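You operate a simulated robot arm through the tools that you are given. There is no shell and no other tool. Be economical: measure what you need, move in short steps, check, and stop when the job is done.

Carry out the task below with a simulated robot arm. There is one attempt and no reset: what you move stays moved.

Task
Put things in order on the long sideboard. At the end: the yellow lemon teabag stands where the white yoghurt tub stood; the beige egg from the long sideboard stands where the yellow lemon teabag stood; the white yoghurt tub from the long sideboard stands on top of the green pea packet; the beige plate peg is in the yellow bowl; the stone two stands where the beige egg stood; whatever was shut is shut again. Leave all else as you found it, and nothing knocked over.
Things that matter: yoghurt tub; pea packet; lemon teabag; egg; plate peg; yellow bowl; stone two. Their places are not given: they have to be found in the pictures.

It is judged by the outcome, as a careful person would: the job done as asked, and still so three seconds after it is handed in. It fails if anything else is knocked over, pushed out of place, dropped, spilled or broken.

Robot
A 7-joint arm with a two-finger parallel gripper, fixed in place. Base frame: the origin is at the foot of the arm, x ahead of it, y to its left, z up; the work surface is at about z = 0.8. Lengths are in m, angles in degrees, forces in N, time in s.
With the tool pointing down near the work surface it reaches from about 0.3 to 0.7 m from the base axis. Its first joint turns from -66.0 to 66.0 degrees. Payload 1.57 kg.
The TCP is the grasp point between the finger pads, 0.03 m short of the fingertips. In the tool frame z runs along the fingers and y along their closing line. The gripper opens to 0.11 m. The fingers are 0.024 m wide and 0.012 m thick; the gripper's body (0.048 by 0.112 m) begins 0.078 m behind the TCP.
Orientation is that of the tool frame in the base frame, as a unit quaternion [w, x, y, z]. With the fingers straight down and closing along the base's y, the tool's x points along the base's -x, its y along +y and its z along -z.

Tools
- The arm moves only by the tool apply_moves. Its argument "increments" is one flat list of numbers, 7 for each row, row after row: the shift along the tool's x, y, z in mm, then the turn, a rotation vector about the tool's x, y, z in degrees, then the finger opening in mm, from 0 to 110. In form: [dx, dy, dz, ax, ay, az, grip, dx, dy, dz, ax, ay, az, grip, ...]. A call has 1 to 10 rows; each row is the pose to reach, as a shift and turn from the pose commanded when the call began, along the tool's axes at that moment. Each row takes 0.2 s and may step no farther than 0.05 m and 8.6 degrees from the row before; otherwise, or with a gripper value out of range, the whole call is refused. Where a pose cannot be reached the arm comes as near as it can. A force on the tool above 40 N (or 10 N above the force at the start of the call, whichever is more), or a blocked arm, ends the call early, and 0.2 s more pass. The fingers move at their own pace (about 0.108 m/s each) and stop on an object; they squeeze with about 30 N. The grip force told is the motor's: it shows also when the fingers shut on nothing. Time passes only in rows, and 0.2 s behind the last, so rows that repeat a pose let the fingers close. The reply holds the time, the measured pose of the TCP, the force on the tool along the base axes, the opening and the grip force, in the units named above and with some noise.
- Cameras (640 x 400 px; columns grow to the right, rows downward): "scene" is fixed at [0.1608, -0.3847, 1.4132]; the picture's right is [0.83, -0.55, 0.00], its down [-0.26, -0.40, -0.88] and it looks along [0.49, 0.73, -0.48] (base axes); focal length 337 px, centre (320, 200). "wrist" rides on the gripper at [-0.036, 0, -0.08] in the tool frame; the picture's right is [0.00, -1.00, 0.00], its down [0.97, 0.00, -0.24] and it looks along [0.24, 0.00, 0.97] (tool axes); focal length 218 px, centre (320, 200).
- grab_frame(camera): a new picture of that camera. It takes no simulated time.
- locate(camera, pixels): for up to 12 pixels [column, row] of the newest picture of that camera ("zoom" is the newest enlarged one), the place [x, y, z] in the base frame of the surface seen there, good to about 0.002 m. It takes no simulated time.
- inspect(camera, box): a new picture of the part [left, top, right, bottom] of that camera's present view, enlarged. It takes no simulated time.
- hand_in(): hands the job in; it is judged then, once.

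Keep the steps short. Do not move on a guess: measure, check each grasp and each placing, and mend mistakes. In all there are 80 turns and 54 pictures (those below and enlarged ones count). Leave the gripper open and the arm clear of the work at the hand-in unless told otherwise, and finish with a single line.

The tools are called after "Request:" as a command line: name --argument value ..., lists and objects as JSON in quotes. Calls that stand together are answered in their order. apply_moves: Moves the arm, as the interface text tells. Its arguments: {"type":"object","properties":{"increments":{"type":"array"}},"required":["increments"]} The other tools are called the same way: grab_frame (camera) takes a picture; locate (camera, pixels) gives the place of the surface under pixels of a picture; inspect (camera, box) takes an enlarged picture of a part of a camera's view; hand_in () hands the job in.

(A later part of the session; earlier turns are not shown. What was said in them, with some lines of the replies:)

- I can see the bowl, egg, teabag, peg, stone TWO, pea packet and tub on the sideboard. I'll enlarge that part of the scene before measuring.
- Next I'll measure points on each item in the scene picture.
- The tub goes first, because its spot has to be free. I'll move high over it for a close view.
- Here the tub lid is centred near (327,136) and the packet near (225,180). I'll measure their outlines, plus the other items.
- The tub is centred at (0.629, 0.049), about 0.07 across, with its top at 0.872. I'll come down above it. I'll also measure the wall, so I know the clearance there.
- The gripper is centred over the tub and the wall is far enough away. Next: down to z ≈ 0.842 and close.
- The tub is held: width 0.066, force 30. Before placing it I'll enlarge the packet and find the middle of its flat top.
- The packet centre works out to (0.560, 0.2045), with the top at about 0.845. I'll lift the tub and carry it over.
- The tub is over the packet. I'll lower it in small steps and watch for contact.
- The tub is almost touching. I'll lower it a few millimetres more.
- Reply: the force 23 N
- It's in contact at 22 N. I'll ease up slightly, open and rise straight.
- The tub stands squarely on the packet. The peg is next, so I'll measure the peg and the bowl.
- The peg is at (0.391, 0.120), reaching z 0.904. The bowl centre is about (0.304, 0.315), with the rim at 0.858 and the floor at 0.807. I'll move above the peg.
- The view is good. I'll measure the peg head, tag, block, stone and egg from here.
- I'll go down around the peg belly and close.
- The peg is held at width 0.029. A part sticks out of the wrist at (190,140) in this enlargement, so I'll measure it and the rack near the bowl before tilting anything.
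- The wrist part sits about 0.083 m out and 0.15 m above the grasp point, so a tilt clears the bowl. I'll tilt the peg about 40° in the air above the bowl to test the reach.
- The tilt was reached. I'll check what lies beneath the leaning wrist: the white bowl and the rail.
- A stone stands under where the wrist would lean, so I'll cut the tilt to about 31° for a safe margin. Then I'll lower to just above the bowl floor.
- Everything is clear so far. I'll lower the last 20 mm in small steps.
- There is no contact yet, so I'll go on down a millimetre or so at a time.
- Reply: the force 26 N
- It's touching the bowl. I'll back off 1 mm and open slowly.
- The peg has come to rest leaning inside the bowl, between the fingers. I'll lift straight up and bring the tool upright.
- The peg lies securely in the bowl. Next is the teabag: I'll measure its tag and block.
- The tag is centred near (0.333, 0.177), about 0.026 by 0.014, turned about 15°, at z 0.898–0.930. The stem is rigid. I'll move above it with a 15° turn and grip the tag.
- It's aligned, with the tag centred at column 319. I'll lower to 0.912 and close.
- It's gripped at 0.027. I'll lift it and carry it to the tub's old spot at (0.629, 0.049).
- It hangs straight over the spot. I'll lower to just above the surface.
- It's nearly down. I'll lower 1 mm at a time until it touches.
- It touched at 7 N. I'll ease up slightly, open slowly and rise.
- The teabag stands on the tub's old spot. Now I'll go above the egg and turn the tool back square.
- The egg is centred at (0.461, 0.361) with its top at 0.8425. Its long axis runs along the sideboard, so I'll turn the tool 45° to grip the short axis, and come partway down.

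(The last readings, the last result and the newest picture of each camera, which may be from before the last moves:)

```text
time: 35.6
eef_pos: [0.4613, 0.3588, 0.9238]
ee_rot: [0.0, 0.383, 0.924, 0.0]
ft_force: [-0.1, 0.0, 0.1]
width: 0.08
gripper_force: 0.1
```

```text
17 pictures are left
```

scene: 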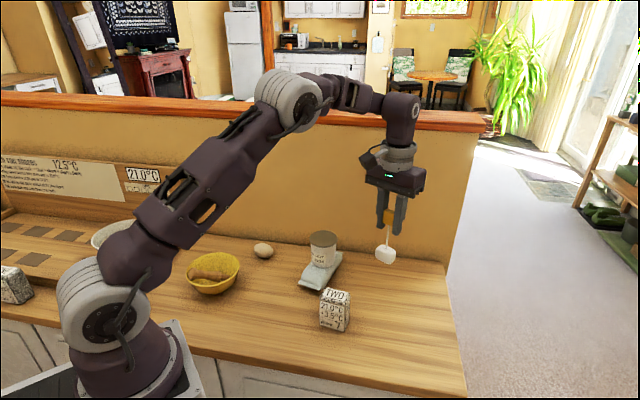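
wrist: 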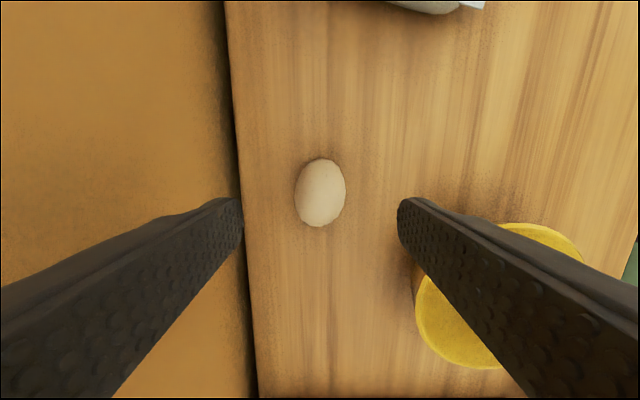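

It's aligned. I'll check the egg's centre once more from here.

Request:
locate --camera "wrist" --pixels '[[320, 192], [320, 160], [320, 225], [297, 192], [344, 192]]'

```text
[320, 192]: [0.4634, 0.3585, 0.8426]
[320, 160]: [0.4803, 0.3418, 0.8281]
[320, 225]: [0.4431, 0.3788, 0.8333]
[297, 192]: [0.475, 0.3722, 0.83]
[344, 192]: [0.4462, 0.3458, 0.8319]
```

The centre is (0.461, 0.3595), right under the tool. I'll lower to 0.835 and close gently.

Request:
apply_moves --increments '[0, 0, 40, 0, 0, 0, 80, 0, 0, 75, 0, 0, 0, 80, 0, 0, 88, 0, 0, 0, 80, 0, 0, 88, 0, 0, 0, 60, 0, 0, 88, 0, 0, 0, 48, 0, 0, 88, 0, 0, 0, 40, 0, 0, 88, 0, 0, 0, 40]'

```text
time: 37.2
eef_pos: [0.4611, 0.3613, 0.8341]
ee_rot: [0.0, 0.382, 0.924, 0.001]
ft_force: [0.0, 1.0, -0.1]
width: 0.042
gripper_force: 29.5
```

The egg is held at 0.042. I'll lift it and carry it to the teabag's old spot at (0.3335, 0.1775).

Request:
apply_moves --increments '[0, 0, -35, 0, 0, 0, 40, 0, 0, -70, 0, 0, 0, 40, 0, 0, -100, 0, 0, 0, 40, -8, -44, -100, 0, 0, 0, 40, -16, -88, -100, 0, 0, 0, 40, -24, -132, -100, 0, 0, 0, 40, -31, -176, -100, 0, 0, 0, 40, -39, -219, -100, 0, 0, 0, 40, -39, -219, -100, 0, 0, 0, 40]'

Request:
grab_frame --camera "scene"

```text
time: 39.2
eef_pos: [0.334, 0.1768, 0.9351]
ee_rot: [0.0, 0.382, 0.924, 0.0]
ft_force: [-0.8, -0.9, -0.8]
width: 0.0415
gripper_force: 29.6
```

```text
16 pictures are left
```

scene: 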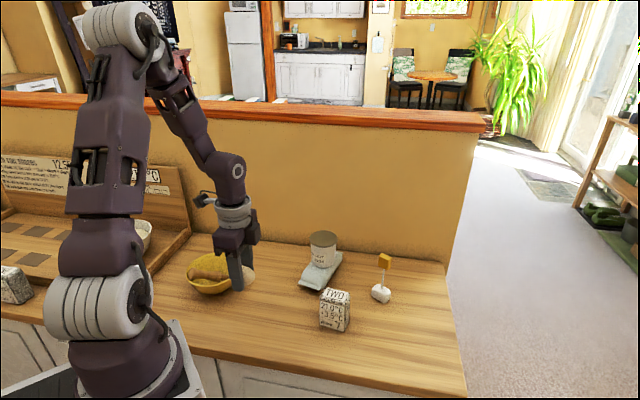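

The egg hangs over the spot. I'll lower until it just touches.

Request:
apply_moves --increments '[0, 0, 45, 0, 0, 0, 40, 0, 0, 85, 0, 0, 0, 40, 0, 0, 96, 0, 0, 0, 40, 0, 0, 98, 0, 0, 0, 40, 0, 0, 99.5, 0, 0, 0, 40]'

```text
time: 40.4
eef_pos: [0.3347, 0.1774, 0.8357]
ee_rot: [0.0, 0.383, 0.924, 0.0]
ft_force: [0.3, 0.2, -0.5]
width: 0.0416
gripper_force: 30.8
```

Request:
apply_moves --increments '[0, 0, 0.8, 0, 0, 0, 40, 0, 0, 1.6, 0, 0, 0, 40]'

```text
time: 41.0
eef_pos: [0.3345, 0.1781, 0.8345]
ee_rot: [0.0, 0.383, 0.924, 0.0]
ft_force: [-1.9, -2.0, 19.0]
width: 0.0413
gripper_force: 30.1
```

It's in contact. I'll ease off a touch, open slowly and evenly, then rise.

Request:
apply_moves --increments '[0, 0, -1, 0, 0, 0, 40, 0, 0, -1, 0, 0, 0, 44, 0, 0, -1, 0, 0, 0, 52, 0, 0, -1, 0, 0, 0, 65, 0, 0, -1, 0, 0, 0, 80, 0, 0, -1, 0, 0, 0, 80, 0, 0, -45, 0, 0, 0, 80, 0, 0, -90, 0, 0, 0, 80, 0, 0, -130, 0, 0, 0, 80, 0, 0, -170, 0, 0, 0, 80]'

Request:
grab_frame --camera "wrist"

```text
time: 43.2
eef_pos: [0.3348, 0.1757, 1.0068]
ee_rot: [-0.001, 0.382, 0.924, -0.001]
ft_force: [-0.5, 0.6, -0.2]
width: 0.08
gripper_force: 0.0
```

```text
15 pictures are left
```

wrist: 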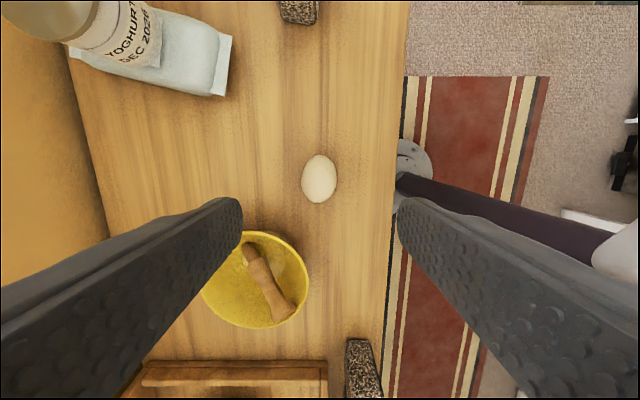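

The egg is resting there. I'll check its centre and move over the stone TWO.

Request:
locate --camera "wrist" --pixels '[[319, 178], [319, 156], [319, 201], [303, 180], [336, 180]]'

Request:
apply_moves --increments '[-45, 3, 0, 0, 0, 0, 90, -90, 7, 0, 0, 0, 0, 100, -135, 10, 0, 0, 0, 0, 110, -178, 13, 0, 0, 0, 0, 110, -178, 13, 0, 0, 0, 0, 110]'

Request:
grab_frame --camera "wrist"

```text
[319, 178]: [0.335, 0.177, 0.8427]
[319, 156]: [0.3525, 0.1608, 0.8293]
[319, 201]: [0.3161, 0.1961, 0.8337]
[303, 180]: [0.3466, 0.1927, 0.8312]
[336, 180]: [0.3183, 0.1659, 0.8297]
```

```text
time: 44.4
eef_pos: [0.4688, 0.0584, 1.0047]
ee_rot: [0.0, 0.383, 0.924, 0.0]
ft_force: [-0.1, -0.8, -0.6]
width: 0.11
gripper_force: 0.0
```

```text
14 pictures are left
```

wrist: 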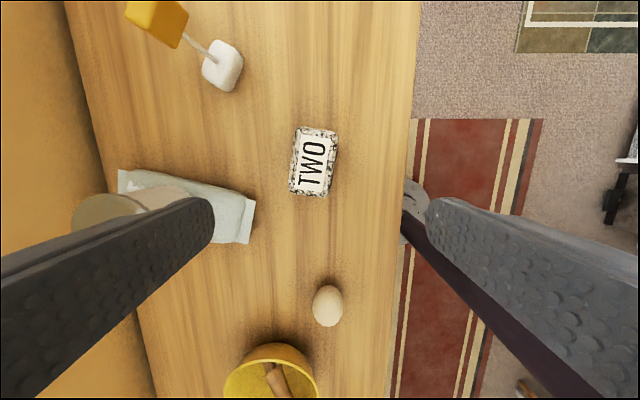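

The egg sits at (0.334, 0.178), as intended. The stone's top face spans (299,128) to (326,196), and I'll measure it next.

Request:
inspect --camera "wrist" --box '[264, 110, 364, 210]'

Request:
locate --camera "wrist" --pixels '[[302, 130], [335, 135], [325, 193], [292, 189], [314, 161], [297, 161], [329, 163], [317, 132], [309, 192]]'

```text
4.00 times, centred on (314, 160) of wrist
```

zoom: 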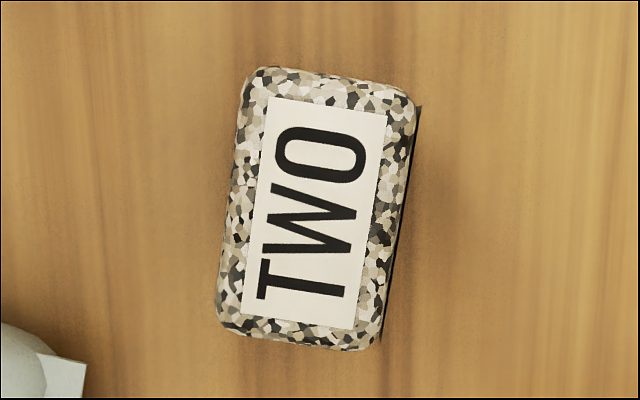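

```text
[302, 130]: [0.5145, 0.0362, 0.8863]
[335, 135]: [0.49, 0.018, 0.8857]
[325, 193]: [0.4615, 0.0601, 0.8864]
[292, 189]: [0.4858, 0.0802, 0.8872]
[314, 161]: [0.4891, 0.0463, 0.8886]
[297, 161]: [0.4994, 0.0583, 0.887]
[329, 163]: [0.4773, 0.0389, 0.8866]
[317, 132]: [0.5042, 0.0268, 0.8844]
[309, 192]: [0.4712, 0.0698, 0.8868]
```

The stone's top is centred at (0.488, 0.0486), and its short axis needs 11° more turn. I'll align, come down partway and look again.

Request:
apply_moves --increments '[-10, 3, 0, 0, 0, 6, 90, -20.5, 6.7, 0, 0, 0, 11.5, 80, -20.5, 6.7, 40, 0, 0, 11.5, 80, -20.5, 6.7, 70, 0, 0, 11.5, 80, -20.5, 6.7, 70, 0, 0, 11.5, 80]'

Request:
grab_frame --camera "wrist"

```text
time: 45.6
eef_pos: [0.488, 0.0515, 0.9349]
ee_rot: [0.0, 0.474, 0.881, 0.0]
ft_force: [-0.3, -0.1, 1.2]
width: 0.0801
gripper_force: 0.1
```

```text
12 pictures are left
```

wrist: 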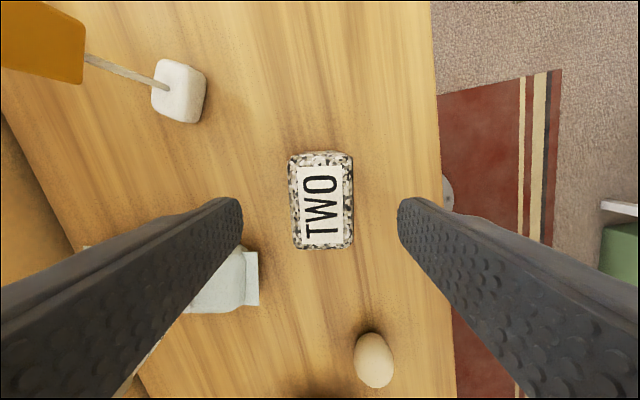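

It's aligned and clear of the packet. I'll lower to 0.84 and close.

Request:
apply_moves --increments '[0, 0, 45, 0, 0, 0, 80, 0, 0, 80, 0, 0, 0, 80, 0, 0, 95, 0, 0, 0, 80, 0, 0, 95, 0, 0, 0, 50, 0, 0, 95, 0, 0, 0, 25, 0, 0, 95, 0, 0, 0, 25, 0, 0, 95, 0, 0, 0, 25]'

```text
time: 47.2
eef_pos: [0.4878, 0.0508, 0.8395]
ee_rot: [0.0, 0.473, 0.881, 0.0]
ft_force: [-0.1, -0.5, -0.6]
width: 0.0398
gripper_force: 30.4
```

The stone is held. I'll lift it 150 mm and carry it to the egg's old spot, passing clear of the tub.

Request:
apply_moves --increments '[0, 0, -50, 0, 0, 0, 25, 0, 0, -100, 0, 0, 0, 25, 0, 0, -150, 0, 0, 0, 25, 39, 21, -150, 0, 0, 0, 25, 78, 42, -150, 0, 0, 0, 25, 118, 63, -150, 0, 0, 0, 25, 157, 84, -150, 0, 0, 0, 25, 196, 105, -150, 0, 0, 0, 25, 235, 126, -150, 0, 0, 0, 25, 274, 147, -150, 0, 0, 0, 25]'

Request:
grab_frame --camera "scene"

```text
time: 49.4
eef_pos: [0.4596, 0.3611, 0.99]
ee_rot: [-0.001, 0.473, 0.881, -0.001]
ft_force: [0.4, 0.1, -5.5]
width: 0.0397
gripper_force: 30.1
```

```text
11 pictures are left
```

scene: 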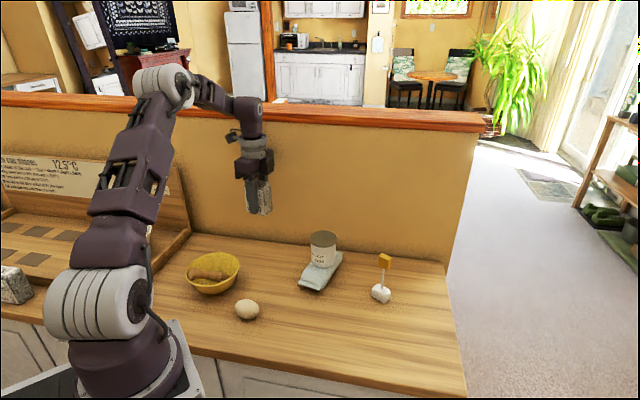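

The stone is over the spot and the rest is undisturbed. I'll lower it.

Request:
apply_moves --increments '[0, 0, 45, 0, 0, 0, 25, 0, 0, 90, 0, 0, 0, 25, 0, 0, 130, 0, 0, 0, 25, 0, 0, 144, 0, 0, 0, 25, 0, 0, 147, 0, 0, 0, 25, 0, 0, 148.5, 0, 0, 0, 25]'

```text
time: 50.8
eef_pos: [0.4596, 0.3608, 0.8409]
ee_rot: [0.001, 0.473, 0.881, 0.0]
ft_force: [0.4, 0.3, -5.5]
width: 0.0399
gripper_force: 29.9
```

Request:
apply_moves --increments '[0, 0, 0.8, 0, 0, 0, 25, 0, 0, 1.6, 0, 0, 0, 25]'

```text
time: 51.4
eef_pos: [0.4598, 0.3602, 0.8396]
ee_rot: [0.0, 0.473, 0.881, 0.0]
ft_force: [-1.1, -0.1, -2.2]
width: 0.0398
gripper_force: 30.4
```

The load is starting to come off. One more small step down, then open and rise.

Request:
apply_moves --increments '[0, 0, 0.7, 0, 0, 0, 25, 0, 0, 0.7, 0, 0, 0, 42, 0, 0, 0.7, 0, 0, 0, 50, 0, 0, 0.7, 0, 0, 0, 70, 0, 0, 0, 0, 0, 0, 80, 0, 0, 0, 0, 0, 0, 80, 0, 0, -45, 0, 0, 0, 80, 0, 0, -90, 0, 0, 0, 80, 0, 0, -130, 0, 0, 0, 80, 0, 0, -165, 0, 0, 0, 80]'

Request:
grab_frame --camera "wrist"

Request:
inspect --camera "scene" --box '[170, 210, 430, 372]'

```text
time: 53.6
eef_pos: [0.4596, 0.3594, 1.0063]
ee_rot: [0.0, 0.472, 0.881, 0.0]
ft_force: [0.2, 0.1, 1.0]
width: 0.0801
gripper_force: 0.0
```

```text
10 pictures are left
```

wrist: 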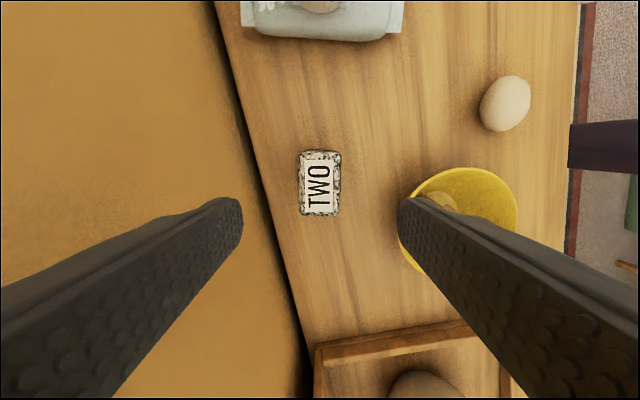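

```text
2.46 times, centred on (300, 291) of scene
```

zoom: 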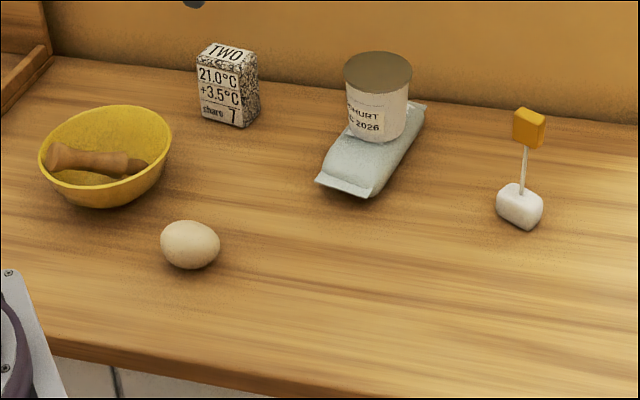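

Everything is in place. I'll check the stone's centre and the egg's, then lift the arm clear.

Request:
locate --camera "wrist" --pixels '[[319, 184], [300, 152], [340, 154], [337, 213], [300, 213], [505, 103]]'

Request:
apply_moves --increments '[0, 0, -40, 0, 0, 0, 100, 0, 0, -80, 0, 0, 0, 110, 0, 0, -120, 0, 0, 0, 110, 0, 0, -120, 0, 0, 0, 110]'

Request:
grab_frame --camera "scene"

```text
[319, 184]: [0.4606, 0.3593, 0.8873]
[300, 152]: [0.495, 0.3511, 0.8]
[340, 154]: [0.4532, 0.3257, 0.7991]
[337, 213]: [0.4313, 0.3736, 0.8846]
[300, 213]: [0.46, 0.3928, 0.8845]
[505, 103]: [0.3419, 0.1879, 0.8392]
```

```text
time: 54.6
eef_pos: [0.4596, 0.3607, 1.1263]
ee_rot: [0.0, 0.474, 0.881, 0.0]
ft_force: [0.5, 0.4, -0.9]
width: 0.1099
gripper_force: 0.0
```

```text
8 pictures are left
```

scene: 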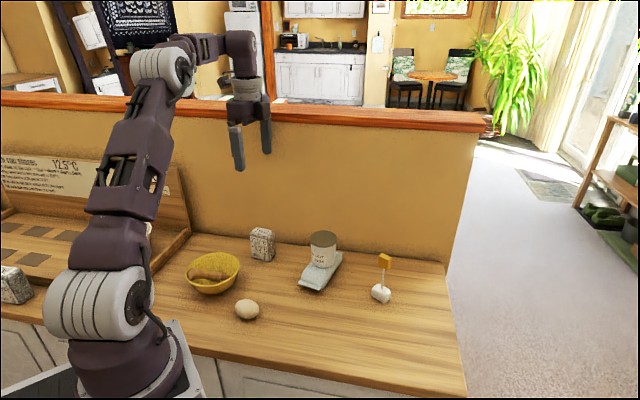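

The stone is at (0.461, 0.359), right on the egg's old spot. All items are settled, nothing was opened, the gripper is open and the arm is clear. I'm handing in.

Request:
hand_in

```text
The job is handed in.
```

The job is handed in: tub on the pea packet, teabag on the tub's old spot, egg on the teabag's, stone two on the egg's, peg in the yellow bowl, nothing opened or knocked over.
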